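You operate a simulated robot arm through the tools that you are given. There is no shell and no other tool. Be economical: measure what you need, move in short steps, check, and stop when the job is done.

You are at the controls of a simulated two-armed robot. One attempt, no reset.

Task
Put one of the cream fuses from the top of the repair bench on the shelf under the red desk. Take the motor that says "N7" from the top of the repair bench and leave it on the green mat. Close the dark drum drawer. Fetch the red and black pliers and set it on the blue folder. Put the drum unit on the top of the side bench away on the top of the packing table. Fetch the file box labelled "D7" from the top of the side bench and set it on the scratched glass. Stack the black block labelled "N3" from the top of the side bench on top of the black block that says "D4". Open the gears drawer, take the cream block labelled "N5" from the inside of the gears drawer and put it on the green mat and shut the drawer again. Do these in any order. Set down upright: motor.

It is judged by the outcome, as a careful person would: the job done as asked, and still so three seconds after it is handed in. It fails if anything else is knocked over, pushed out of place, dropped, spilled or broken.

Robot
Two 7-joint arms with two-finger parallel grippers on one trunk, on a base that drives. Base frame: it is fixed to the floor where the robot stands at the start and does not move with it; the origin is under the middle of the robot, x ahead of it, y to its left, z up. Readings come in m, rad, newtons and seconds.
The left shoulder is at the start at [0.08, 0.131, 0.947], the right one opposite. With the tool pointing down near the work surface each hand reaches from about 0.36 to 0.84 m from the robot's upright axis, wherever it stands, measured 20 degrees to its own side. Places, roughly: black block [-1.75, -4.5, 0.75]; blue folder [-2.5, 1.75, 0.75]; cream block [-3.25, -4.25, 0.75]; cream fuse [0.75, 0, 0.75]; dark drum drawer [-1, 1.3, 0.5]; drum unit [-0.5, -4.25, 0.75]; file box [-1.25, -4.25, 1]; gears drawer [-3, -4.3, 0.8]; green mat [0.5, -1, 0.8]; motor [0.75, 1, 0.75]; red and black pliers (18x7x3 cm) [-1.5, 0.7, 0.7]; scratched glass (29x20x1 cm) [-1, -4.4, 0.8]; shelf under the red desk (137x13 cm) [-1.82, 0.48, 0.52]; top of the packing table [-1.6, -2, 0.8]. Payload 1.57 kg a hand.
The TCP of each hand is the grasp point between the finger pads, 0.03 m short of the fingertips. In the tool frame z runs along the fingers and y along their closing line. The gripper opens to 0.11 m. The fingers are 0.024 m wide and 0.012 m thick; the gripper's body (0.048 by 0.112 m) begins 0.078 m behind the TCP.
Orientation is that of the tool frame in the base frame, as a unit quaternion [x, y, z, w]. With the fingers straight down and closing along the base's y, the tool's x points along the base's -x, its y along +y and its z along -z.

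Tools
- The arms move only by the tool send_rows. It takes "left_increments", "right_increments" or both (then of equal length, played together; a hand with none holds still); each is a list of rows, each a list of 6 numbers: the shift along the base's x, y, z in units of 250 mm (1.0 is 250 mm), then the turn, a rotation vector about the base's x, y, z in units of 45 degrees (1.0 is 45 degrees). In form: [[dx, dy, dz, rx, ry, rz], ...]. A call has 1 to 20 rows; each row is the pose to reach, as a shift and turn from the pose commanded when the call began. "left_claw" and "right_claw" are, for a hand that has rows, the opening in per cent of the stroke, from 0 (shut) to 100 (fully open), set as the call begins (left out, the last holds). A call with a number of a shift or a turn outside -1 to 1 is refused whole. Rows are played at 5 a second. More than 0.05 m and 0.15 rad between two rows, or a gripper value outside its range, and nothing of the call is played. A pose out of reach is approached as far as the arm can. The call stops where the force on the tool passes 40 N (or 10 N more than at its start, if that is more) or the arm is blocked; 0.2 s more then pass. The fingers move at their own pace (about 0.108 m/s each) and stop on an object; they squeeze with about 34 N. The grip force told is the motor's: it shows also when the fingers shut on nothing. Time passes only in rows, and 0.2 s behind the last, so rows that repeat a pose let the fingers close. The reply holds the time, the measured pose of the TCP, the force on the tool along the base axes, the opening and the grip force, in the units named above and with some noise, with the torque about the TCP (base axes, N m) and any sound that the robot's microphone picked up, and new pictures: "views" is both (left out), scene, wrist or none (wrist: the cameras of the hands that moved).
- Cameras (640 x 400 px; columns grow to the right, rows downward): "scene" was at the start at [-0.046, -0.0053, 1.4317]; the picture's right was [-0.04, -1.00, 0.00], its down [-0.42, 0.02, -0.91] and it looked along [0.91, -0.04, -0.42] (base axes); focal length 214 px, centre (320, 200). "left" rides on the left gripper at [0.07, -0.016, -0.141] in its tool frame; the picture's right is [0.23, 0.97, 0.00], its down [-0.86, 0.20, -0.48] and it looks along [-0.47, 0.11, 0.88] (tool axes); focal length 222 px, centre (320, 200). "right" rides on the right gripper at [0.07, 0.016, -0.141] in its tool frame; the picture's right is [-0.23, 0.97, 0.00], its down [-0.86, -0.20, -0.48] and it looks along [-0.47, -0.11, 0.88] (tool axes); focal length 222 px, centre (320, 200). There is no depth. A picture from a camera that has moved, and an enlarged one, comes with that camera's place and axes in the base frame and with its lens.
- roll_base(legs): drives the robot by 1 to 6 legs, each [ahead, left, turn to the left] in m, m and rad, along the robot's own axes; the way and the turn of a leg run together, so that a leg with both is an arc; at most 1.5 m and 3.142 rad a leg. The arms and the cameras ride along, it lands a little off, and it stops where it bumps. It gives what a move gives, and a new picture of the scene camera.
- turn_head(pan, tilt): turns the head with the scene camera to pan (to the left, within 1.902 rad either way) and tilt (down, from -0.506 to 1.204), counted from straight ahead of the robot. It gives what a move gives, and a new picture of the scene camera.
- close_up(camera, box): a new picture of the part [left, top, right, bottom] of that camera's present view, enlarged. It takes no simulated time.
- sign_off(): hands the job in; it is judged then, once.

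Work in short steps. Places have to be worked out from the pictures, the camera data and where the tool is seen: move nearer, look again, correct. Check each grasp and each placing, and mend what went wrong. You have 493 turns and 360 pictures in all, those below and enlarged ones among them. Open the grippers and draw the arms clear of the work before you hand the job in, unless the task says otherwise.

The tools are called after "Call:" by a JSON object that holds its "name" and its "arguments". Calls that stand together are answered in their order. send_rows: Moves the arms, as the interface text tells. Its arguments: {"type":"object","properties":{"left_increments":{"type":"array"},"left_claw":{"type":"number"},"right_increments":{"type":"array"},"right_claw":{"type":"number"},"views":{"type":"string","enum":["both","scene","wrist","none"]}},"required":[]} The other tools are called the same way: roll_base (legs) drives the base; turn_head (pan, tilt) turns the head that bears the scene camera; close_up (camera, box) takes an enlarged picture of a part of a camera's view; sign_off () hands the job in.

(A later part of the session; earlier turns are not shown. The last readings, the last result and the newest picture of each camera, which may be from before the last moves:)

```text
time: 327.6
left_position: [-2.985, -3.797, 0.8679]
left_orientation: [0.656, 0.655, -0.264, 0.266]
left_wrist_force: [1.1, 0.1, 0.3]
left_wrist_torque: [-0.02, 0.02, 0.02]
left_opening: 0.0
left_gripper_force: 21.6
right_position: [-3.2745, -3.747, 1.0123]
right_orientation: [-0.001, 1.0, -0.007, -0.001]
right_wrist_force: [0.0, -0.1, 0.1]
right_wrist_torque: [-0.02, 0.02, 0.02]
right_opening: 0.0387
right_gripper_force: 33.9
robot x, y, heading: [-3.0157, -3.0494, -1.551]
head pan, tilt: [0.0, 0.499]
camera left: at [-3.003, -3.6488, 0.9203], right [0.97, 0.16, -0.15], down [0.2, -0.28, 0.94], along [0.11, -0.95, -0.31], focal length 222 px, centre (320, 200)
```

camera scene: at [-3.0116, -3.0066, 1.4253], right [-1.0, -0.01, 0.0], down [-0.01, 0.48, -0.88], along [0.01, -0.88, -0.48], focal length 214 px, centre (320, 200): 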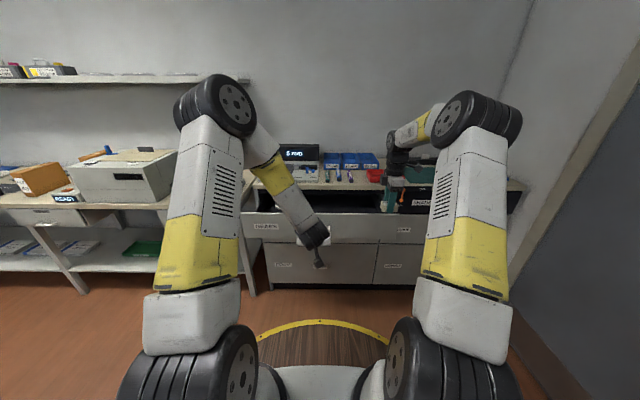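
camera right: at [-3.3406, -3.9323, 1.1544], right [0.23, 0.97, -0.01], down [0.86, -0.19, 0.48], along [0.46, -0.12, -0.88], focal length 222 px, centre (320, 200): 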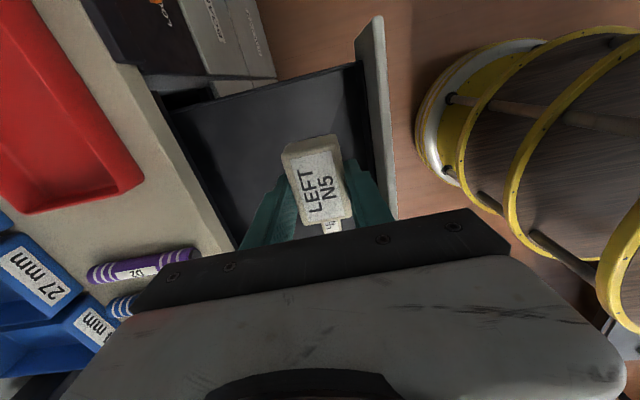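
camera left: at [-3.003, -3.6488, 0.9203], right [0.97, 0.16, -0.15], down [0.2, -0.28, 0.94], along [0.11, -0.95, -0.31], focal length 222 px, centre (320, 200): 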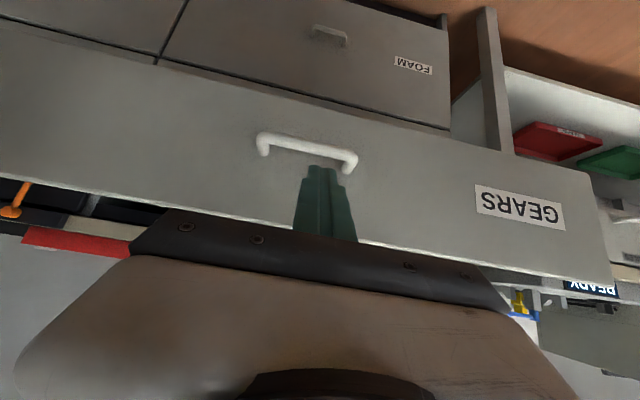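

Good, tips are on the panel above the handle. Push by driving the base forward.

Call:
{"name": "roll_base", "arguments": {"legs": [[0.25, 0, 0]]}}

Call:
{"name": "send_rows", "arguments": {"left_increments": [[0, -0.06, 0, 0, 0, 0], [0, -0.12, 0, 0, 0, 0], [0, -0.18, 0, 0, 0, 0], [0, -0.24, 0, 0, 0, 0], [0, -0.3, 0, 0, 0, 0]], "views": "both"}}

```text
time: 329.4
left_position: [-2.9836, -4.0488, 0.8666]
left_orientation: [0.656, 0.655, -0.264, 0.266]
left_wrist_force: [-0.7, -0.2, -0.6]
left_wrist_torque: [0.0, 0.03, -0.01]
left_opening: 0.0003
left_gripper_force: 21.4
right_position: [-3.272, -3.9982, 1.0127]
right_orientation: [0.001, 1.0, -0.006, -0.001]
right_wrist_force: [0.1, -0.2, -0.2]
right_wrist_torque: [0.02, -0.01, -0.03]
right_opening: 0.0388
right_gripper_force: 33.9
robot x, y, heading: [-3.0114, -3.3042, -1.56]
head pan, tilt: [0.0, 0.499]
camera scene: at [-3.008, -3.2591, 1.4253], right [-1.0, -0.01, 0.0], down [-0.01, 0.48, -0.88], along [0.01, -0.88, -0.48], focal length 214 px, centre (320, 200)
```

scene: 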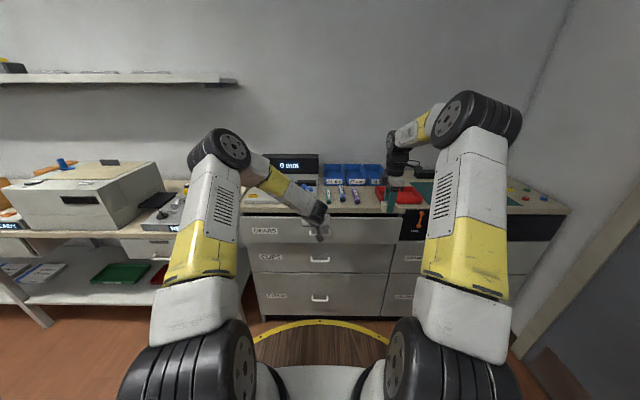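

```text
time: 330.2
left_position: [-2.9846, -4.0859, 0.8673]
left_orientation: [0.656, 0.656, -0.262, 0.265]
left_wrist_force: [2.9, 16.1, 8.4]
left_wrist_torque: [-0.06, 0.0, 0.07]
left_opening: 0.0
left_gripper_force: 20.7
right_position: [-3.2711, -3.9973, 1.012]
right_orientation: [0.0, 1.0, -0.006, -0.001]
right_wrist_force: [0.0, 0.4, 0.3]
right_wrist_torque: [-0.02, -0.02, -0.02]
right_opening: 0.039
right_gripper_force: 34.7
robot x, y, heading: [-3.0071, -3.3078, -1.557]
head pan, tilt: [0.0, 0.499]
stopped in row 3 (left hand): the force on the tool passed its limit at 59 N (the readings are from after the stop); the commanded pose is now the measured one
camera scene: at [-3.0078, -3.2577, 1.4253], right [-1.0, -0.01, 0.0], down [-0.01, 0.48, -0.88], along [0.01, -0.88, -0.48], focal length 214 px, centre (320, 200)
camera left: at [-3.0009, -3.9378, 0.9201], right [0.97, 0.17, -0.15], down [0.2, -0.29, 0.94], along [0.11, -0.94, -0.31], focal length 222 px, centre (320, 200)
```

scene: 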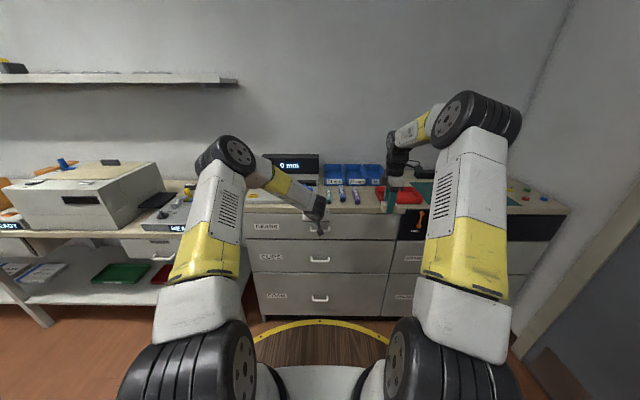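
left: 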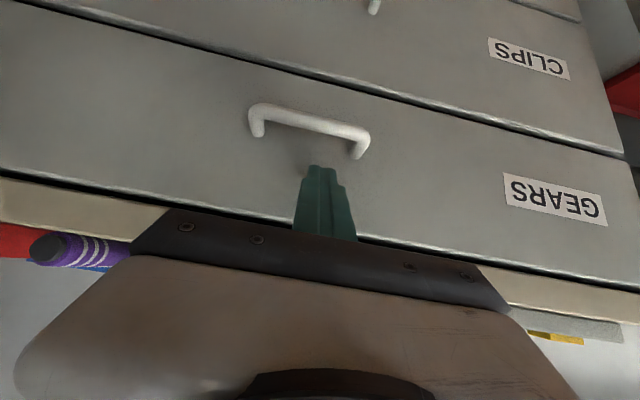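

The drawer is flush with its neighbours. Withdraw and restore the left hand.

Call:
{"name": "send_rows", "arguments": {"left_increments": [[0, 0.15, 0, 0, 0, 0], [0.02, 0.32, 0.05, 0, 0, 0], [0.06, 0.48, 0.12, 0.1, 0, 0], [0.12, 0.6, 0.22, 0.22, 0, 0], [0.2, 0.7, 0.34, 0.36, 0, 0], [0.3, 0.76, 0.46, 0.5, 0, 0], [0.4, 0.76, 0.6, 0.64, 0, 0], [0.5, 0.76, 0.74, 0.78, 0, 0], [0.6, 0.76, 0.88, 0.92, 0, 0], [0.7, 0.76, 1.0, 1.0, 0, 0]], "views": "none"}}

Call:
{"name": "roll_base", "arguments": {"legs": [[-0.25, 0, 0], [0, 1.2, 0]]}}

```text
time: 332.4
left_position: [-2.8086, -3.8952, 1.1171]
left_orientation: [0.708, 0.706, 0.009, -0.007]
left_wrist_force: [-0.2, 0.0, 0.4]
left_wrist_torque: [0.03, -0.01, -0.01]
left_opening: 0.0002
left_gripper_force: 21.0
right_position: [-3.2726, -3.9981, 1.0112]
right_orientation: [0.0, 1.0, -0.006, 0.0]
right_wrist_force: [0.1, 0.2, -0.9]
right_wrist_torque: [-0.02, -0.02, 0.0]
right_opening: 0.0388
right_gripper_force: 33.9
robot x, y, heading: [-3.0045, -3.3071, -1.558]
head pan, tilt: [0.0, 0.499]
```

```text
time: 336.7
left_position: [-2.4252, -3.6413, 1.1164]
left_orientation: [0.702, 0.712, 0.011, -0.006]
left_wrist_force: [0.3, -0.2, 0.1]
left_wrist_torque: [0.0, 0.01, -0.02]
left_opening: 0.0
left_gripper_force: 21.5
right_position: [-2.8891, -3.7501, 1.0135]
right_orientation: [-0.009, 1.0, -0.008, 0.0]
right_wrist_force: [0.8, -1.4, -0.3]
right_wrist_torque: [-0.03, 0.03, 0.0]
right_opening: 0.0387
right_gripper_force: 34.1
robot x, y, heading: [-2.6388, -3.0544, -1.542]
head pan, tilt: [0.0, 0.499]
stopped in leg 2: the robot was blocked; the commanded pose is now the measured one
camera scene: at [-2.6367, -3.007, 1.4253], right [-1.0, -0.03, 0.0], down [-0.01, 0.48, -0.88], along [0.02, -0.88, -0.48], focal length 214 px, centre (320, 200)
```

scene: 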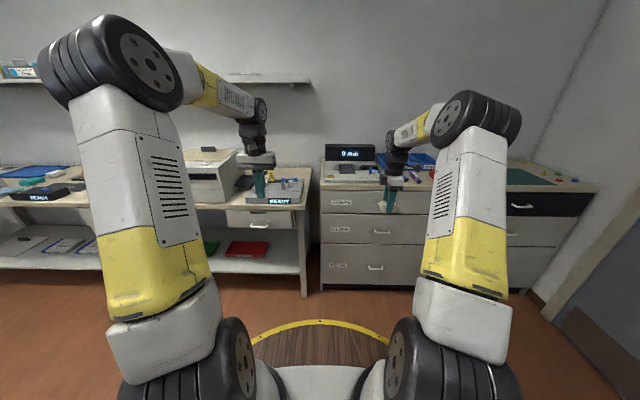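

Blocked on the left side (likely the packing table's corner). Back off west a bit and look left.

Call:
{"name": "roll_base", "arguments": {"legs": [[0, -0.08, 0]]}}

Call:
{"name": "turn_head", "arguments": {"pan": 1.5, "tilt": 0.7}}

```text
time: 337.7
left_position: [-2.5055, -3.6423, 1.1157]
left_orientation: [0.702, 0.712, 0.011, -0.006]
left_wrist_force: [-0.2, -0.4, 0.1]
left_wrist_torque: [-0.03, 0.0, 0.01]
left_opening: 0.0
left_gripper_force: 21.2
right_position: [-2.9679, -3.7527, 1.0142]
right_orientation: [-0.008, 1.0, -0.009, 0.0]
right_wrist_force: [0.7, -0.1, -1.0]
right_wrist_torque: [0.01, 0.0, -0.03]
right_opening: 0.0386
right_gripper_force: 34.6
robot x, y, heading: [-2.7204, -3.0561, -1.549]
head pan, tilt: [0.0, 0.499]
camera scene: at [-2.716, -3.0089, 1.4253], right [-1.0, -0.03, 0.0], down [-0.01, 0.48, -0.88], along [0.02, -0.88, -0.48], focal length 214 px, centre (320, 200)
```

scene: 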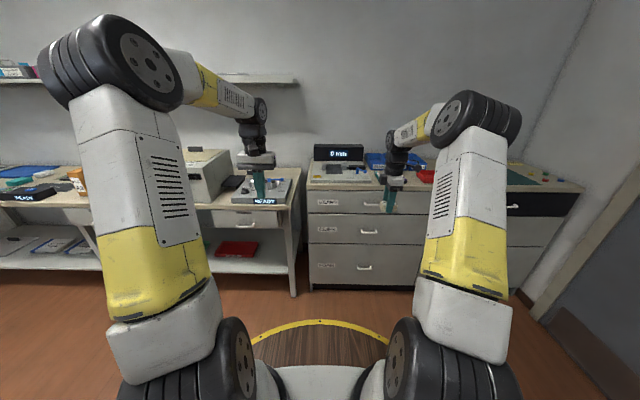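

```text
time: 339.3
left_position: [-2.5057, -3.6427, 1.117]
left_orientation: [0.701, 0.713, 0.009, -0.007]
left_wrist_force: [0.9, -0.1, 0.6]
left_wrist_torque: [-0.03, 0.0, -0.03]
left_opening: 0.0
left_gripper_force: 21.4
right_position: [-2.9685, -3.7522, 1.0129]
right_orientation: [-0.008, 1.0, -0.008, 0.0]
right_wrist_force: [-0.4, 0.2, -0.3]
right_wrist_torque: [0.0, 0.02, 0.02]
right_opening: 0.039
right_gripper_force: 34.4
robot x, y, heading: [-2.7123, -3.0613, -1.548]
head pan, tilt: [1.499, 0.7]
camera scene: at [-2.6336, -2.9219, 1.4076], right [-0.05, -1.0, 0.0], down [-0.64, 0.03, -0.77], along [0.76, -0.04, -0.64], focal length 214 px, centre (320, 200)
```

scene: 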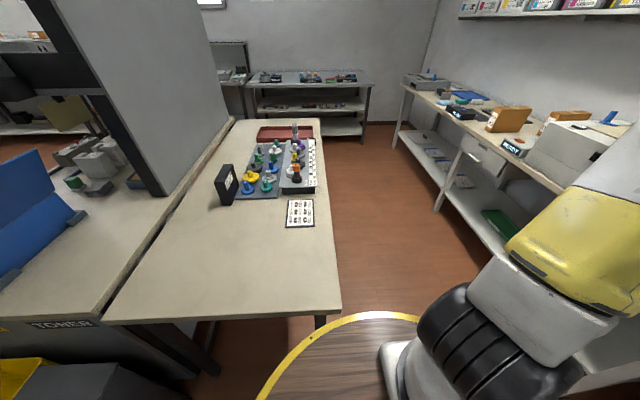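

The packing table's south edge is y≈-2.99. I raise/pull back both hands, go to y≈-3.42 and slide east along the side bench.

Call:
{"name": "send_rows", "arguments": {"left_increments": [[0, 0.06, 0.08, 0, 0, 0], [0, 0.12, 0.16, 0, 0, 0], [0, 0.18, 0.24, 0, 0, 0], [0, 0.24, 0.32, 0, 0, 0], [0, 0.3, 0.4, 0, 0, 0], [0, 0.3, 0.4, 0, 0, 0]], "right_increments": [[0, 0.1, 0.13, 0, 0, -0.1], [0, 0.2, 0.26, 0, 0, -0.25], [0, 0.3, 0.39, 0, 0, -0.4], [0, 0.42, 0.52, 0, 0, -0.55], [0, 0.54, 0.65, 0, 0, -0.7], [0, 0.64, 0.75, 0, 0, -0.85]], "views": "none"}}

Call:
{"name": "roll_base", "arguments": {"legs": [[0, 0, -0.022], [0.34, 0, 0], [0, 0.6, 0]]}}

Call:
{"name": "turn_head", "arguments": {"pan": 0.4, "tilt": 0.5}}

```text
time: 340.7
left_position: [-2.5055, -3.5673, 1.2178]
left_orientation: [0.701, 0.713, 0.01, -0.006]
left_wrist_force: [-0.7, 0.1, -0.6]
left_wrist_torque: [0.04, -0.04, 0.01]
left_opening: 0.0
left_gripper_force: 20.9
right_position: [-2.9676, -3.5915, 1.2009]
right_orientation: [0.321, 0.947, -0.008, -0.003]
right_wrist_force: [-0.2, -1.0, -0.8]
right_wrist_torque: [0.02, 0.0, 0.02]
right_opening: 0.0389
right_gripper_force: 34.0
robot x, y, heading: [-2.7156, -3.0548, -1.54]
head pan, tilt: [1.499, 0.7]
```

```text
time: 346.3
left_position: [-1.9068, -3.909, 1.2178]
left_orientation: [0.709, 0.705, 0.009, -0.006]
left_wrist_force: [-0.4, 0.0, -0.4]
left_wrist_torque: [-0.01, -0.03, -0.03]
left_opening: 0.0001
left_gripper_force: 20.9
right_position: [-2.3711, -3.9226, 1.201]
right_orientation: [0.33, 0.944, -0.007, -0.004]
right_wrist_force: [0.3, -0.1, -0.2]
right_wrist_torque: [-0.04, -0.01, 0.0]
right_opening: 0.0388
right_gripper_force: 34.0
robot x, y, heading: [-2.1082, -3.3933, -1.564]
head pan, tilt: [1.499, 0.7]
camera scene: at [-2.0223, -3.2597, 1.4076], right [-0.07, -1.0, 0.0], down [-0.64, 0.04, -0.76], along [0.76, -0.05, -0.64], focal length 214 px, centre (320, 200)
```

scene: 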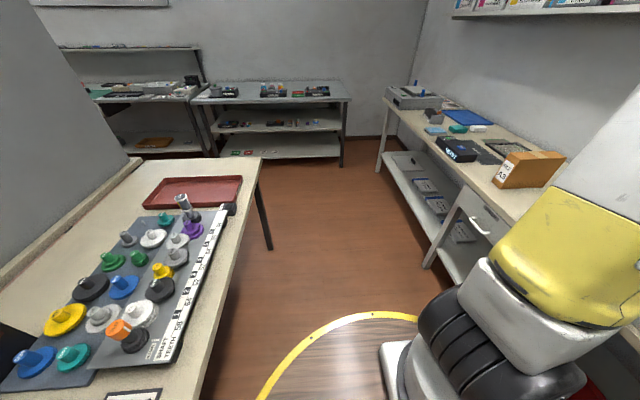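

```text
time: 347.7
left_position: [-1.908, -3.9064, 1.2158]
left_orientation: [0.709, 0.705, 0.01, -0.007]
left_wrist_force: [-0.3, -0.1, 0.6]
left_wrist_torque: [0.02, -0.01, 0.02]
left_opening: 0.0
left_gripper_force: 21.5
right_position: [-2.3697, -3.9223, 1.201]
right_orientation: [0.329, 0.944, -0.007, -0.004]
right_wrist_force: [-0.3, 0.2, -1.1]
right_wrist_torque: [0.0, 0.01, -0.03]
right_opening: 0.0388
right_gripper_force: 33.9
robot x, y, heading: [-2.1079, -3.3945, -1.571]
head pan, tilt: [0.4, 0.499]
camera scene: at [-2.0711, -3.3376, 1.4253], right [-0.92, -0.39, 0.0], down [-0.19, 0.44, -0.88], along [0.35, -0.81, -0.48], focal length 214 px, centre (320, 200)
```

scene: 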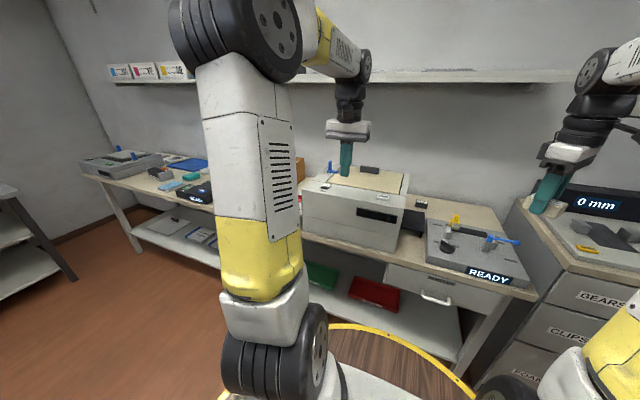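

Call:
{"name": "roll_base", "arguments": {"legs": [[0, 0.6, 0]]}}

Call:
{"name": "turn_head", "arguments": {"pan": 0.0, "tilt": 0.55}}

Call:
{"name": "close_up", "arguments": {"camera": "scene", "box": [160, 120, 480, 320]}}

```text
time: 351.0
left_position: [-1.3166, -3.9045, 1.2169]
left_orientation: [0.709, 0.706, 0.01, -0.006]
left_wrist_force: [-0.2, -0.9, -0.3]
left_wrist_torque: [-0.01, 0.0, 0.0]
left_opening: 0.0
left_gripper_force: 21.6
right_position: [-1.7797, -3.9195, 1.2017]
right_orientation: [0.329, 0.944, -0.007, -0.003]
right_wrist_force: [0.0, 0.7, -0.5]
right_wrist_torque: [0.02, -0.01, 0.0]
right_opening: 0.039
right_gripper_force: 34.4
robot x, y, heading: [-1.5159, -3.3891, -1.564]
head pan, tilt: [0.4, 0.499]
camera scene: at [-1.4812, -3.3345, 1.4253], right [-0.92, -0.39, 0.0], down [-0.19, 0.44, -0.88], along [0.35, -0.81, -0.48], focal length 214 px, centre (320, 200)
```

scene: 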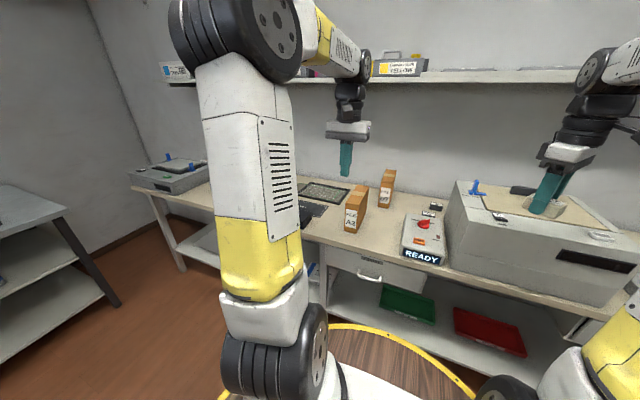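

```text
time: 351.9
left_position: [-1.3167, -3.9045, 1.2167]
left_orientation: [0.708, 0.706, 0.01, -0.006]
left_wrist_force: [0.6, -0.5, -0.1]
left_wrist_torque: [-0.01, 0.0, 0.01]
left_opening: 0.0
left_gripper_force: 21.4
right_position: [-1.7791, -3.919, 1.203]
right_orientation: [0.329, 0.944, -0.007, -0.004]
right_wrist_force: [0.0, 0.2, 0.0]
right_wrist_torque: [-0.01, 0.04, -0.03]
right_opening: 0.0388
right_gripper_force: 33.7
robot x, y, heading: [-1.5198, -3.3904, -1.564]
head pan, tilt: [0.0, 0.55]
camera scene: at [-1.5164, -3.3407, 1.4208], right [-1.0, -0.01, 0.0], down [0.0, 0.52, -0.85], along [0.01, -0.85, -0.52], focal length 214 px, centre (320, 200)
```

scene: 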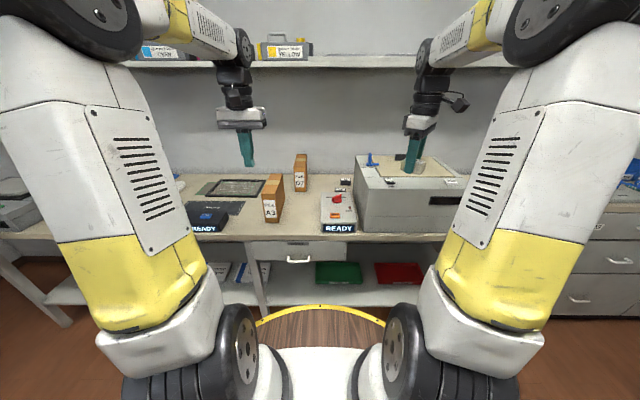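

```text
2.00 times, centred on (320, 220) of scene
camera zoom: at [-1.5164, -3.3407, 1.4208], right [-1.0, -0.01, 0.0], down [0.0, 0.52, -0.85], along [0.01, -0.85, -0.52], focal length 429 px, centre (320, 160)
```

zoom: 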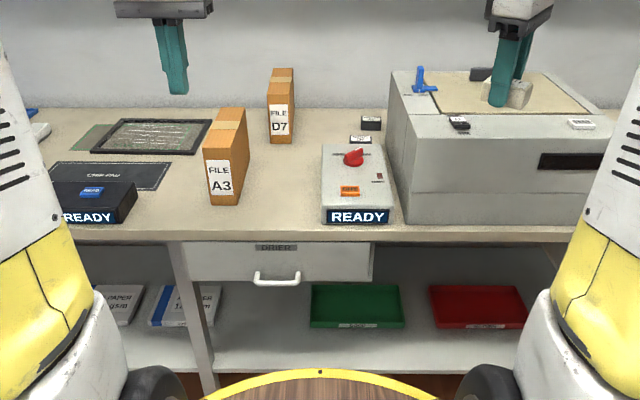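

Everything is visible: D7 at ≈(-1.39, -4.38), scratched glass centre ≈(-1.04, -4.385), two black blocks at ≈(-1.63, -4.4). I move forward to reach and open the left hand.

Call:
{"name": "roll_base", "arguments": {"legs": [[0.24, 0, 0]]}}

Call:
{"name": "close_up", "arguments": {"camera": "scene", "box": [200, 160, 440, 310]}}

Call:
{"name": "close_up", "arguments": {"camera": "left", "box": [0, 0, 640, 400]}}

```text
time: 353.6
left_position: [-1.3143, -4.1434, 1.2168]
left_orientation: [0.707, 0.707, 0.01, -0.006]
left_wrist_force: [-0.9, -0.2, 0.7]
left_wrist_torque: [-0.02, 0.01, -0.02]
left_opening: 0.0
left_gripper_force: 22.0
right_position: [-1.7763, -4.1604, 1.2007]
right_orientation: [0.328, 0.945, -0.007, -0.003]
right_wrist_force: [-0.6, -0.2, -0.6]
right_wrist_torque: [0.0, 0.01, 0.01]
right_opening: 0.0389
right_gripper_force: 34.0
robot x, y, heading: [-1.5137, -3.6303, -1.561]
head pan, tilt: [0.0, 0.55]
camera scene: at [-1.5149, -3.5807, 1.4207], right [-1.0, -0.01, 0.0], down [0.0, 0.52, -0.85], along [0.01, -0.85, -0.52], focal length 214 px, centre (320, 200)
```

scene: 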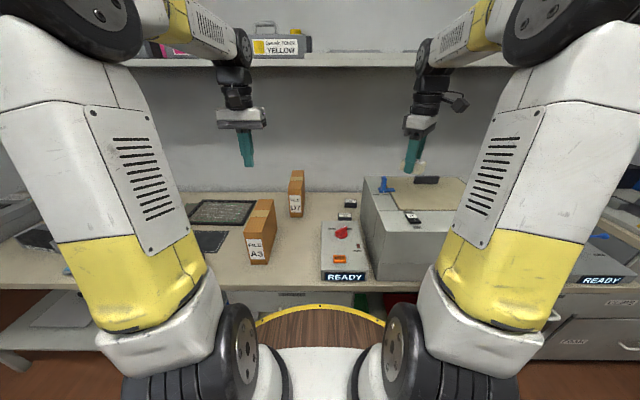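

```text
2.67 times, centred on (320, 235) of scene
camera zoom: at [-1.5149, -3.5807, 1.4207], right [-1.0, -0.01, 0.0], down [0.0, 0.52, -0.85], along [0.01, -0.85, -0.52], focal length 572 px, centre (320, 107)
```

zoom: 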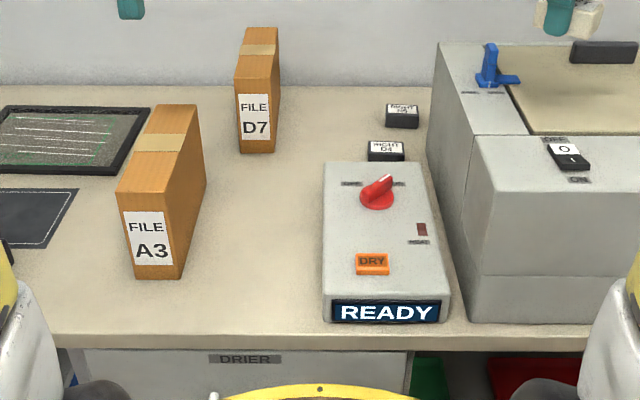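

```text
1.00 times, centred on (320, 200) of left (not enlarged: the box is as wide or as high as the picture)
camera zoom: at [-1.3315, -4.0775, 1.36], right [0.97, 0.23, 0.01], down [0.2, -0.87, 0.46], along [0.11, -0.45, -0.89], focal length 222 px, centre (320, 200)
```

zoom: 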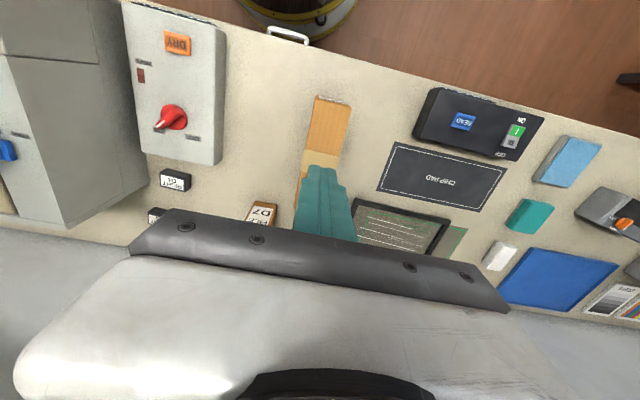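

D7 is ≈0.06×0.21×0.135 m, spanning y -4.365…-4.575. I'll look from above with the left hand open.

Call:
{"name": "roll_base", "arguments": {"legs": [[0.03, 0, 0]]}}

Call:
{"name": "send_rows", "arguments": {"left_increments": [[-0.05, -0.1, 0, 0, 0, 0], [-0.12, -0.2, 0, 0, 0, 0], [-0.2, -0.3, 0, 0, 0, 0], [-0.28, -0.4, -0.05, 0, 0, 0], [-0.34, -0.5, -0.1, 0, 0, 0], [-0.34, -0.55, -0.1, 0, 0, 0]], "left_claw": 100, "views": "both"}}

```text
time: 354.5
left_position: [-1.3131, -4.1738, 1.2178]
left_orientation: [0.708, 0.706, 0.01, -0.006]
left_wrist_force: [-0.2, 0.1, -0.2]
left_wrist_torque: [-0.04, 0.03, 0.01]
left_opening: 0.0001
left_gripper_force: 21.3
right_position: [-1.7755, -4.1893, 1.2014]
right_orientation: [0.328, 0.945, -0.007, -0.002]
right_wrist_force: [0.2, 0.6, 0.2]
right_wrist_torque: [0.0, 0.01, 0.02]
right_opening: 0.039
right_gripper_force: 34.6
robot x, y, heading: [-1.5147, -3.6569, -1.559]
head pan, tilt: [0.0, 0.55]
camera scene: at [-1.5146, -3.6109, 1.4207], right [-1.0, -0.01, 0.0], down [0.0, 0.52, -0.85], along [0.01, -0.85, -0.52], focal length 214 px, centre (320, 200)
```

scene: 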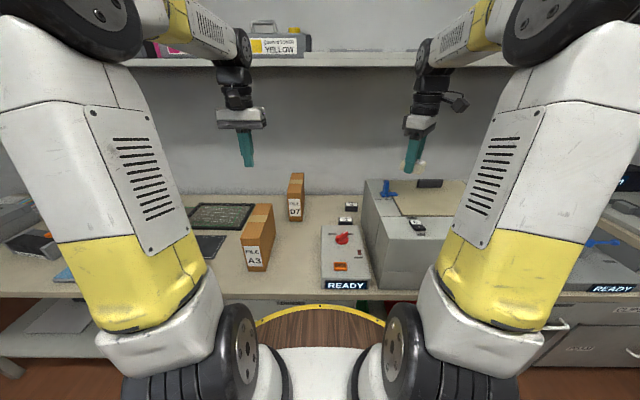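

```text
time: 355.9
left_position: [-1.3973, -4.3131, 1.1934]
left_orientation: [0.708, 0.706, 0.01, -0.007]
left_wrist_force: [-0.6, 0.2, 0.1]
left_wrist_torque: [0.0, 0.0, -0.01]
left_opening: 0.1099
left_gripper_force: 0.0
right_position: [-1.7758, -4.191, 1.2005]
right_orientation: [0.327, 0.945, -0.008, -0.003]
right_wrist_force: [0.8, 0.6, -0.2]
right_wrist_torque: [0.0, -0.01, -0.01]
right_opening: 0.0388
right_gripper_force: 34.1
robot x, y, heading: [-1.5154, -3.6596, -1.561]
head pan, tilt: [0.0, 0.55]
camera scene: at [-1.5146, -3.611, 1.4207], right [-1.0, -0.01, 0.0], down [0.0, 0.52, -0.85], along [0.01, -0.85, -0.52], focal length 214 px, centre (320, 200)
camera left: at [-1.4157, -4.2456, 1.3356], right [0.97, 0.23, 0.01], down [0.2, -0.87, 0.46], along [0.11, -0.45, -0.89], focal length 222 px, centre (320, 200)
```

scene: 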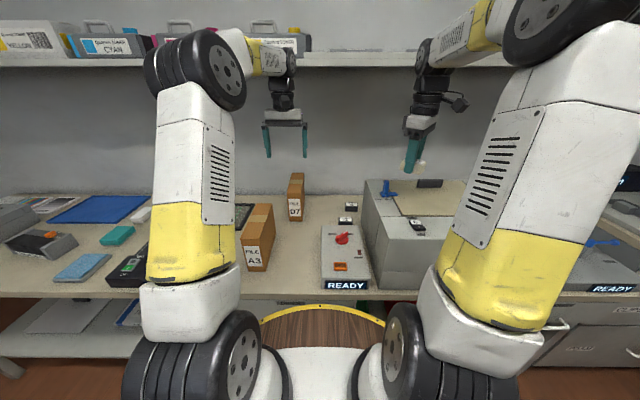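
left: 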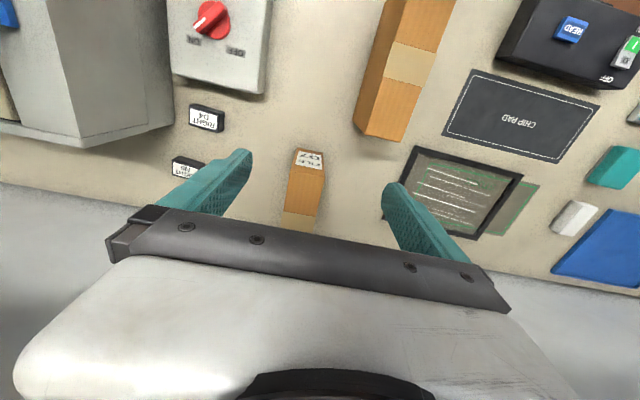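

D7's middle is (-1.40, -4.473), top z≈0.985; glass centre ≈(-1.055, -4.41). I lower first, tilt the hand forward 20° for reach, and move over the box.

Call:
{"name": "send_rows", "arguments": {"left_increments": [[0, 0, -0.15, 0, 0, 0], [0, 0, -0.3, -0.1, 0, 0], [0, -0.02, -0.42, -0.25, 0, 0], [0, -0.06, -0.5, -0.36, 0, 0], [0, -0.15, -0.54, -0.444, 0, 0], [-0.01, -0.3, -0.54, -0.444, 0, 0], [-0.01, -0.45, -0.54, -0.444, 0, 0], [-0.01, -0.56, -0.54, -0.444, 0, 0], [-0.01, -0.56, -0.54, -0.444, 0, 0]], "views": "wrist"}}

```text
time: 357.9
left_position: [-1.4011, -4.4525, 1.0584]
left_orientation: [0.698, 0.698, -0.112, 0.117]
left_wrist_force: [-0.7, -0.1, -0.1]
left_wrist_torque: [-0.01, -0.01, 0.03]
left_opening: 0.1103
left_gripper_force: 0.0
right_position: [-1.7765, -4.1904, 1.2006]
right_orientation: [0.328, 0.945, -0.007, -0.003]
right_wrist_force: [0.0, -0.4, -0.6]
right_wrist_torque: [0.01, 0.01, 0.01]
right_opening: 0.0388
right_gripper_force: 34.0
robot x, y, heading: [-1.5161, -3.6599, -1.558]
head pan, tilt: [0.0, 0.55]
camera left: at [-1.4187, -4.3415, 1.1691], right [0.97, 0.22, -0.07], down [0.2, -0.66, 0.73], along [0.11, -0.72, -0.68], focal length 222 px, centre (320, 200)
```

left: 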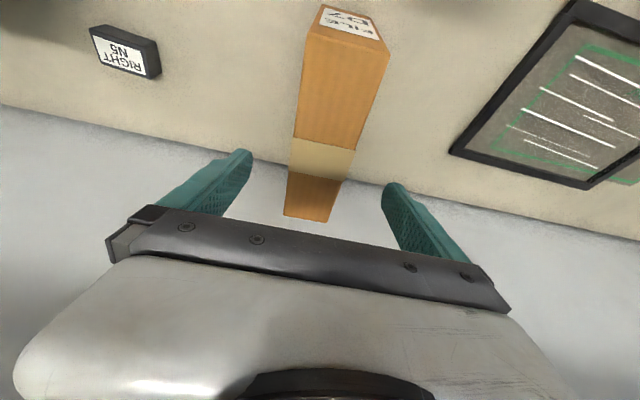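

Box is centred between the fingers. Lower around it, close and lift a little.

Call:
{"name": "send_rows", "arguments": {"left_increments": [[0, -0.03, -0.12, 0, 0, 0], [0, -0.06, -0.24, 0, 0, 0], [0, -0.06, -0.35, 0, 0, 0], [0, -0.06, -0.42, 0, 0, 0], [0, -0.06, -0.42, 0, 0, 0]], "views": "wrist"}}

Call:
{"name": "send_rows", "arguments": {"left_increments": [[0, 0, 0, 0, 0, 0], [0, 0, 0, 0, 0, 0], [0, 0, 0, 0, 0, 0]], "left_claw": 0, "views": "none"}}

Call:
{"name": "send_rows", "arguments": {"left_increments": [[0, 0, 0.06, 0, 0, 0], [0, 0, 0.14, 0, 0, 0], [0, 0, 0.2, 0, 0, 0], [0, 0, 0.2, 0, 0, 0]], "views": "both"}}

```text
time: 359.1
left_position: [-1.4009, -4.4664, 0.951]
left_orientation: [0.698, 0.698, -0.113, 0.116]
left_wrist_force: [0.6, 0.5, 0.3]
left_wrist_torque: [-0.04, 0.0, 0.02]
left_opening: 0.1102
left_gripper_force: 0.0
right_position: [-1.7762, -4.1909, 1.2009]
right_orientation: [0.328, 0.945, -0.007, -0.004]
right_wrist_force: [-0.3, -0.5, -0.7]
right_wrist_torque: [0.01, 0.03, -0.01]
right_opening: 0.0389
right_gripper_force: 34.0
robot x, y, heading: [-1.5165, -3.662, -1.561]
head pan, tilt: [0.0, 0.55]
camera left: at [-1.4179, -4.3556, 1.0637], right [0.97, 0.22, -0.07], down [0.2, -0.66, 0.73], along [0.11, -0.72, -0.68], focal length 222 px, centre (320, 200)
```

left: 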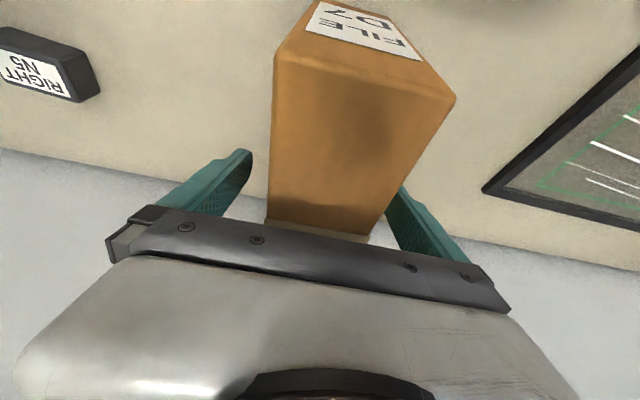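

```text
time: 359.9
left_position: [-1.4008, -4.4658, 0.9522]
left_orientation: [0.698, 0.697, -0.113, 0.116]
left_wrist_force: [-0.4, 0.1, -0.2]
left_wrist_torque: [-0.13, 0.13, 0.03]
left_opening: 0.0602
left_gripper_force: 33.8
right_position: [-1.7762, -4.191, 1.201]
right_orientation: [0.328, 0.945, -0.008, -0.004]
right_wrist_force: [0.3, 1.0, -0.6]
right_wrist_torque: [0.01, -0.02, 0.01]
right_opening: 0.0389
right_gripper_force: 33.8
robot x, y, heading: [-1.5109, -3.6599, -1.563]
head pan, tilt: [0.0, 0.55]
```

```text
time: 360.9
left_position: [-1.401, -4.4665, 1.0028]
left_orientation: [0.698, 0.698, -0.113, 0.116]
left_wrist_force: [0.5, -0.1, -5.0]
left_wrist_torque: [0.06, -0.02, -0.04]
left_opening: 0.0601
left_gripper_force: 34.0
right_position: [-1.7757, -4.1916, 1.2007]
right_orientation: [0.327, 0.945, -0.007, -0.003]
right_wrist_force: [1.2, -0.1, -0.8]
right_wrist_torque: [-0.01, 0.04, -0.01]
right_opening: 0.0389
right_gripper_force: 34.1
robot x, y, heading: [-1.5184, -3.6587, -1.557]
head pan, tilt: [0.0, 0.55]
camera scene: at [-1.5146, -3.6114, 1.4208], right [-1.0, -0.01, 0.0], down [0.0, 0.52, -0.85], along [0.01, -0.85, -0.52], focal length 214 px, centre (320, 200)
camera left: at [-1.4177, -4.3553, 1.1139], right [0.97, 0.22, -0.07], down [0.2, -0.66, 0.73], along [0.11, -0.72, -0.68], focal length 222 px, centre (320, 200)
```

scene: 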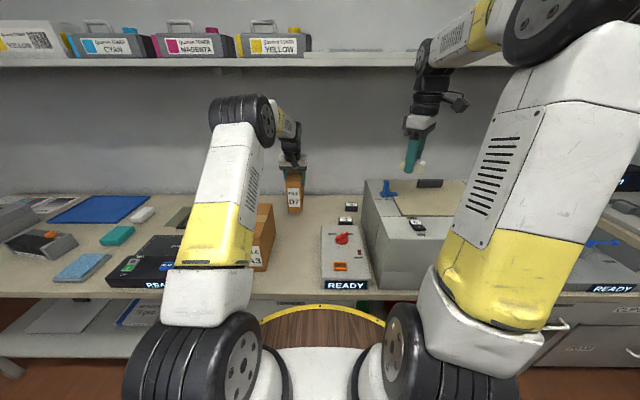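
left: 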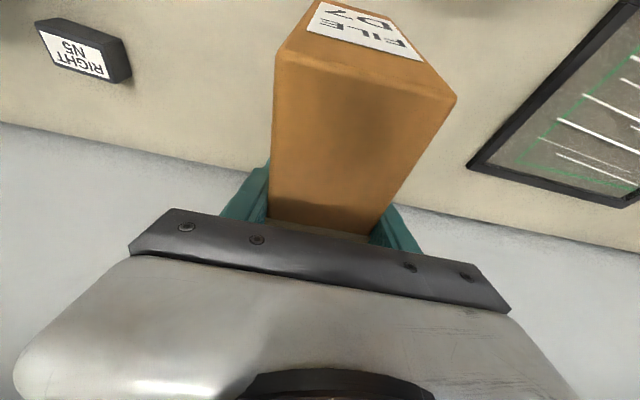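

D7 is held (≈0.5 kg). Lift to clear, and slide the base 0.3 m east.

Call:
{"name": "send_rows", "arguments": {"left_increments": [[0, 0.03, 0.1, 0, 0, 0], [0, 0.08, 0.2, 0, 0, 0], [0, 0.13, 0.3, 0, 0, 0], [0, 0.2, 0.4, 0, 0, 0], [0, 0.25, 0.42, 0, 0, 0]], "views": "none"}}

Call:
{"name": "roll_base", "arguments": {"legs": [[-0.02, 0.3, 0]]}}

```text
time: 362.1
left_position: [-1.3994, -4.4053, 1.1077]
left_orientation: [0.699, 0.697, -0.112, 0.116]
left_wrist_force: [0.3, 0.2, -4.5]
left_wrist_torque: [0.03, -0.04, 0.05]
left_opening: 0.0599
left_gripper_force: 33.8
right_position: [-1.7757, -4.1904, 1.2013]
right_orientation: [0.328, 0.945, -0.008, -0.004]
right_wrist_force: [0.8, -0.6, -0.4]
right_wrist_torque: [0.01, 0.01, 0.01]
right_opening: 0.0386
right_gripper_force: 33.9
robot x, y, heading: [-1.5141, -3.6582, -1.561]
head pan, tilt: [0.0, 0.55]
```

```text
time: 364.2
left_position: [-1.0908, -4.3825, 1.1061]
left_orientation: [0.697, 0.698, -0.113, 0.117]
left_wrist_force: [0.4, -1.0, -5.1]
left_wrist_torque: [0.01, 0.07, 0.01]
left_opening: 0.0602
left_gripper_force: 34.1
right_position: [-1.4681, -4.1697, 1.2019]
right_orientation: [0.325, 0.946, -0.008, -0.003]
right_wrist_force: [-0.4, 0.4, -0.5]
right_wrist_torque: [0.0, 0.02, 0.01]
right_opening: 0.0391
right_gripper_force: 33.7
robot x, y, heading: [-1.2096, -3.6402, -1.559]
head pan, tilt: [0.0, 0.55]
camera scene: at [-1.2089, -3.5889, 1.4208], right [-1.0, -0.01, 0.0], down [-0.01, 0.52, -0.85], along [0.01, -0.85, -0.52], focal length 214 px, centre (320, 200)
```

scene: 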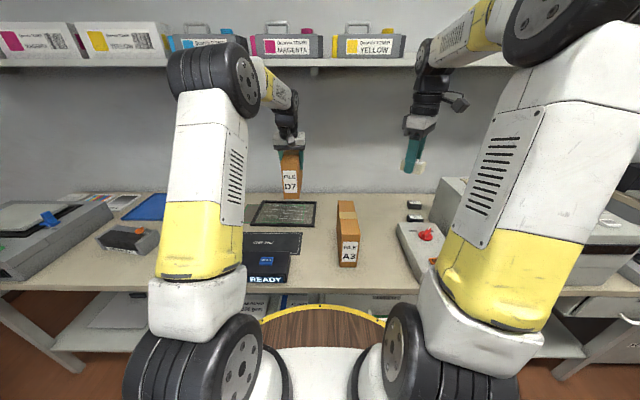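

Glass centre ≈(-1.04, -4.39). Rotate D7 by 90° so its long side follows the glass.

Call:
{"name": "send_rows", "arguments": {"left_increments": [[0.03, 0, 0, 0, 0, -0.143], [0.06, 0, 0, 0, 0, -0.286], [0.09, 0, 0, 0, 0, -0.43], [0.12, 0, 0, 0, 0, -0.572], [0.15, 0, 0, 0, 0, -0.715], [0.18, 0, 0, 0, 0, -0.858], [0.2, 0, 0, 0, 0, -1.0]], "views": "none"}}

Call:
{"name": "send_rows", "arguments": {"left_increments": [[0, 0, 0, 0, 0, -0.143], [0, 0, 0, 0, 0, -0.286], [0, 0, 0, 0, 0, -0.43], [0, 0, 0, 0, 0, -0.572], [0, -0.01, 0, 0, 0, -0.715], [0, -0.03, 0, 0, 0, -0.858], [0, -0.03, 0, 0, 0, -1.0], [0, -0.03, 0, 0, 0, -1.0]], "views": "both"}}

```text
time: 365.8
left_position: [-1.041, -4.3833, 1.1064]
left_orientation: [0.911, 0.379, -0.148, 0.065]
left_wrist_force: [0.0, 0.8, -4.7]
left_wrist_torque: [0.03, -0.04, 0.02]
left_opening: 0.0598
left_gripper_force: 34.2
right_position: [-1.4687, -4.1695, 1.2011]
right_orientation: [0.325, 0.946, -0.007, -0.004]
right_wrist_force: [0.2, -0.3, -0.2]
right_wrist_torque: [0.02, 0.0, -0.01]
right_opening: 0.0386
right_gripper_force: 33.9
robot x, y, heading: [-1.2082, -3.6377, -1.559]
head pan, tilt: [0.0, 0.55]
```

```text
time: 367.6
left_position: [-1.0424, -4.3889, 1.1074]
left_orientation: [0.987, 0.0, -0.163, 0.002]
left_wrist_force: [1.2, 0.2, -4.8]
left_wrist_torque: [0.03, -0.07, 0.01]
left_opening: 0.0601
left_gripper_force: 34.2
right_position: [-1.4676, -4.1686, 1.2016]
right_orientation: [0.326, 0.945, -0.007, -0.003]
right_wrist_force: [-0.3, 0.2, -0.5]
right_wrist_torque: [-0.01, 0.01, 0.01]
right_opening: 0.0385
right_gripper_force: 33.6
robot x, y, heading: [-1.2059, -3.6413, -1.562]
head pan, tilt: [0.0, 0.55]
camera scene: at [-1.2087, -3.5889, 1.4208], right [-1.0, -0.01, 0.0], down [-0.01, 0.52, -0.85], along [0.01, -0.85, -0.52], focal length 214 px, centre (320, 200)
camera left: at [-0.9308, -4.3724, 1.2183], right [0.22, -0.97, -0.07], down [-0.66, -0.2, 0.73], along [-0.72, -0.11, -0.68], focal length 222 px, centre (320, 200)
```

scene: 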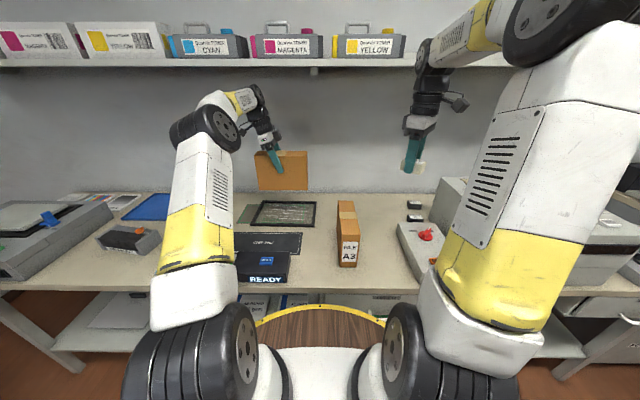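
left: 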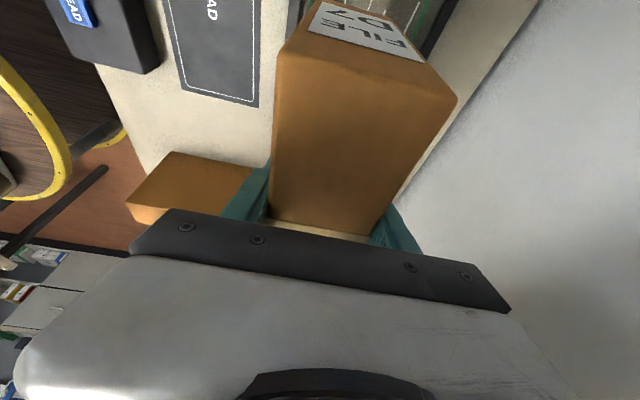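

Now lower D7 onto the glass.

Call:
{"name": "send_rows", "arguments": {"left_increments": [[0.02, 0, -0.14, 0, 0, 0], [0.02, 0, -0.28, 0, 0, 0], [0.02, 0, -0.4, 0, 0, 0], [0.02, 0, -0.5, 0, 0, 0], [0.02, 0, -0.5, 0, 0, 0]], "views": "both"}}

```text
time: 368.8
left_position: [-1.0362, -4.3907, 0.9823]
left_orientation: [0.987, 0.001, -0.162, 0.003]
left_wrist_force: [-0.5, -0.2, -5.0]
left_wrist_torque: [-0.02, -0.04, -0.03]
left_opening: 0.06
left_gripper_force: 34.1
right_position: [-1.4681, -4.1702, 1.2013]
right_orientation: [0.326, 0.945, -0.007, -0.004]
right_wrist_force: [0.5, 0.0, 0.1]
right_wrist_torque: [0.01, -0.02, -0.01]
right_opening: 0.0387
right_gripper_force: 33.3
robot x, y, heading: [-1.2081, -3.6371, -1.561]
head pan, tilt: [0.0, 0.55]
camera scene: at [-1.2087, -3.5889, 1.4208], right [-1.0, -0.01, 0.0], down [-0.01, 0.52, -0.85], along [0.01, -0.85, -0.52], focal length 214 px, centre (320, 200)
camera left: at [-0.9266, -4.3731, 1.0938], right [0.22, -0.97, -0.07], down [-0.66, -0.2, 0.73], along [-0.72, -0.12, -0.68], focal length 222 px, centre (320, 200)
```

scene: 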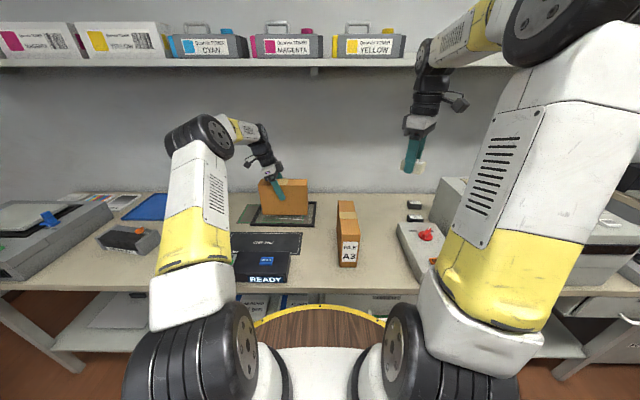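
left: 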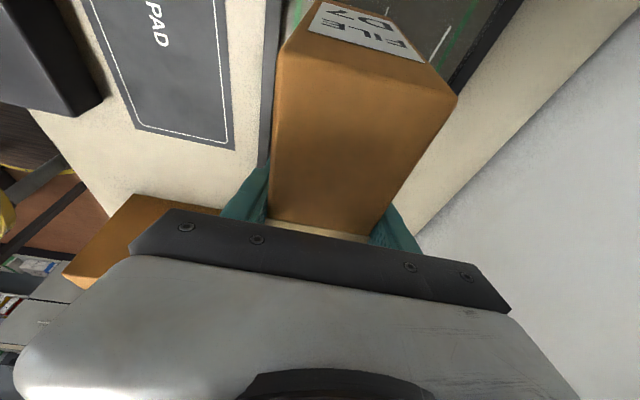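

Call:
{"name": "send_rows", "arguments": {"left_increments": [[0, 0, -0.03, 0, 0, 0], [0, 0, -0.06, 0, 0, 0], [0, 0, -0.08, 0, 0, 0], [0, 0, -0.095, 0, 0, 0], [0, 0, -0.11, 0, 0, 0], [0, 0, -0.12, 0, 0, 0], [0, 0, -0.13, 0, 0, 0], [0, 0, -0.14, 0, 0, 0]], "views": "none"}}

```text
time: 370.6
left_position: [-1.0368, -4.3896, 0.9492]
left_orientation: [0.987, 0.001, -0.163, 0.005]
left_wrist_force: [-2.4, -1.0, 37.3]
left_wrist_torque: [1.05, -0.12, 0.25]
left_opening: 0.0599
left_gripper_force: 34.0
right_position: [-1.469, -4.1686, 1.2023]
right_orientation: [0.326, 0.945, -0.008, -0.002]
right_wrist_force: [-0.1, -0.4, -0.6]
right_wrist_torque: [-0.01, -0.03, 0.02]
right_opening: 0.0388
right_gripper_force: 33.9
robot x, y, heading: [-1.2088, -3.6367, -1.562]
head pan, tilt: [0.0, 0.55]
```

Contact (37 N). Ease up slightly, open, and rise along the tool's tilt.

Call:
{"name": "send_rows", "arguments": {"left_increments": [[0, 0, 0.03, 0, 0, 0], [0, 0, 0.03, 0, 0, 0]], "views": "none"}}

Call:
{"name": "send_rows", "arguments": {"left_increments": [[0, 0, 0, 0, 0, 0], [0, 0, 0, 0, 0, 0], [0.03, 0, 0.1, 0, 0, 0], [0.07, 0, 0.22, 0, 0, 0], [0.12, 0, 0.38, 0, 0, 0], [0.17, 0, 0.54, 0, 0, 0], [0.2, 0.05, 0.68, 0, 0, 0]], "left_claw": 100, "views": "both"}}

```text
time: 371.2
left_position: [-1.0356, -4.3894, 0.9512]
left_orientation: [0.987, 0.002, -0.16, 0.0]
left_wrist_force: [0.3, -0.2, -4.9]
left_wrist_torque: [0.0, -0.09, -0.01]
left_opening: 0.0599
left_gripper_force: 33.9
right_position: [-1.4679, -4.1695, 1.201]
right_orientation: [0.326, 0.945, -0.008, -0.003]
right_wrist_force: [0.2, 0.0, 0.0]
right_wrist_torque: [0.01, -0.01, 0.05]
right_opening: 0.0388
right_gripper_force: 34.2
robot x, y, heading: [-1.2126, -3.6368, -1.554]
head pan, tilt: [0.0, 0.55]
```

```text
time: 372.8
left_position: [-0.9869, -4.3784, 1.1225]
left_orientation: [0.987, 0.002, -0.162, 0.003]
left_wrist_force: [0.4, 0.3, 0.3]
left_wrist_torque: [0.02, -0.01, -0.02]
left_opening: 0.1097
left_gripper_force: 0.1
right_position: [-1.4683, -4.1696, 1.2015]
right_orientation: [0.326, 0.945, -0.008, -0.004]
right_wrist_force: [-0.1, 0.7, -0.6]
right_wrist_torque: [0.02, 0.03, 0.02]
right_opening: 0.0388
right_gripper_force: 33.9
robot x, y, heading: [-1.2124, -3.6383, -1.559]
head pan, tilt: [0.0, 0.55]
camera scene: at [-1.2087, -3.589, 1.4208], right [-1.0, -0.01, 0.0], down [-0.01, 0.52, -0.85], along [0.01, -0.85, -0.52], focal length 214 px, centre (320, 200)
camera left: at [-0.8759, -4.3617, 1.2335], right [0.22, -0.97, -0.07], down [-0.66, -0.2, 0.73], along [-0.72, -0.11, -0.68], focal length 222 px, centre (320, 200)
```

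scene: 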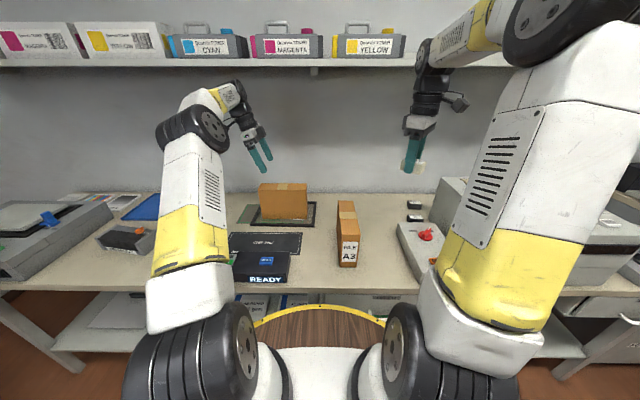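
left: 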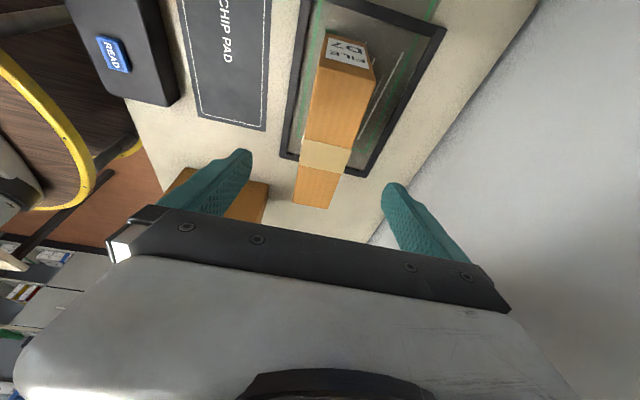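

D7 stands on the glass. Restore the left hand's orientation.

Call:
{"name": "send_rows", "arguments": {"left_increments": [[0, 0.06, 0.05, 0, 0, 0.143], [-0.02, 0.12, 0.1, 0, 0, 0.286], [-0.04, 0.18, 0.15, 0, 0, 0.43], [-0.06, 0.24, 0.2, 0, 0, 0.572], [-0.08, 0.3, 0.25, 0, 0, 0.715], [-0.1, 0.36, 0.25, 0, 0, 0.858], [-0.1, 0.42, 0.25, 0, 0, 1.0]], "views": "none"}}

Call:
{"name": "send_rows", "arguments": {"left_increments": [[-0.03, 0.04, 0, 0, 0, 0.143], [-0.06, 0.08, 0, 0, 0, 0.286], [-0.09, 0.12, 0, 0, 0, 0.43], [-0.12, 0.16, 0, 0, 0, 0.572], [-0.15, 0.2, 0, 0, 0, 0.715], [-0.18, 0.22, 0, 0, 0, 0.858], [-0.2, 0.22, 0, 0, 0, 1.0]], "views": "none"}}

Call:
{"name": "send_rows", "arguments": {"left_increments": [[0, 0, 0, 0.15, 0, 0], [0, 0, 0, 0.3, 0, 0], [0, 0, 0, 0.444, 0, 0], [0, 0, 0, 0.444, 0, 0]], "views": "none"}}

```text
time: 374.4
left_position: [-1.013, -4.273, 1.1859]
left_orientation: [0.911, 0.379, -0.149, 0.065]
left_wrist_force: [-0.2, -0.2, 0.0]
left_wrist_torque: [0.01, -0.01, -0.02]
left_opening: 0.1099
left_gripper_force: 0.0
right_position: [-1.4685, -4.1697, 1.2015]
right_orientation: [0.325, 0.946, -0.007, -0.004]
right_wrist_force: [-0.4, -0.3, -0.4]
right_wrist_torque: [0.04, 0.01, 0.01]
right_opening: 0.0388
right_gripper_force: 34.5
robot x, y, heading: [-1.2125, -3.64, -1.563]
head pan, tilt: [0.0, 0.55]
```

```text
time: 376.0
left_position: [-1.0613, -4.2176, 1.1874]
left_orientation: [0.696, 0.7, -0.112, 0.116]
left_wrist_force: [0.2, 0.5, 0.5]
left_wrist_torque: [0.02, 0.03, 0.01]
left_opening: 0.1097
left_gripper_force: 0.1
right_position: [-1.4677, -4.1707, 1.2002]
right_orientation: [0.326, 0.945, -0.007, -0.003]
right_wrist_force: [-0.8, 0.5, -0.8]
right_wrist_torque: [0.0, 0.01, -0.02]
right_opening: 0.0389
right_gripper_force: 34.3
robot x, y, heading: [-1.2043, -3.6366, -1.555]
head pan, tilt: [0.0, 0.55]
```

```text
time: 377.0
left_position: [-1.0614, -4.2173, 1.1863]
left_orientation: [0.706, 0.708, 0.011, -0.007]
left_wrist_force: [-0.2, 0.0, -0.3]
left_wrist_torque: [-0.02, -0.02, 0.01]
left_opening: 0.1103
left_gripper_force: 0.0
right_position: [-1.4683, -4.1682, 1.2017]
right_orientation: [0.325, 0.946, -0.007, -0.003]
right_wrist_force: [-0.2, 0.0, -0.6]
right_wrist_torque: [-0.02, 0.01, 0.0]
right_opening: 0.0387
right_gripper_force: 34.0
robot x, y, heading: [-1.2113, -3.6368, -1.556]
head pan, tilt: [0.0, 0.55]
```

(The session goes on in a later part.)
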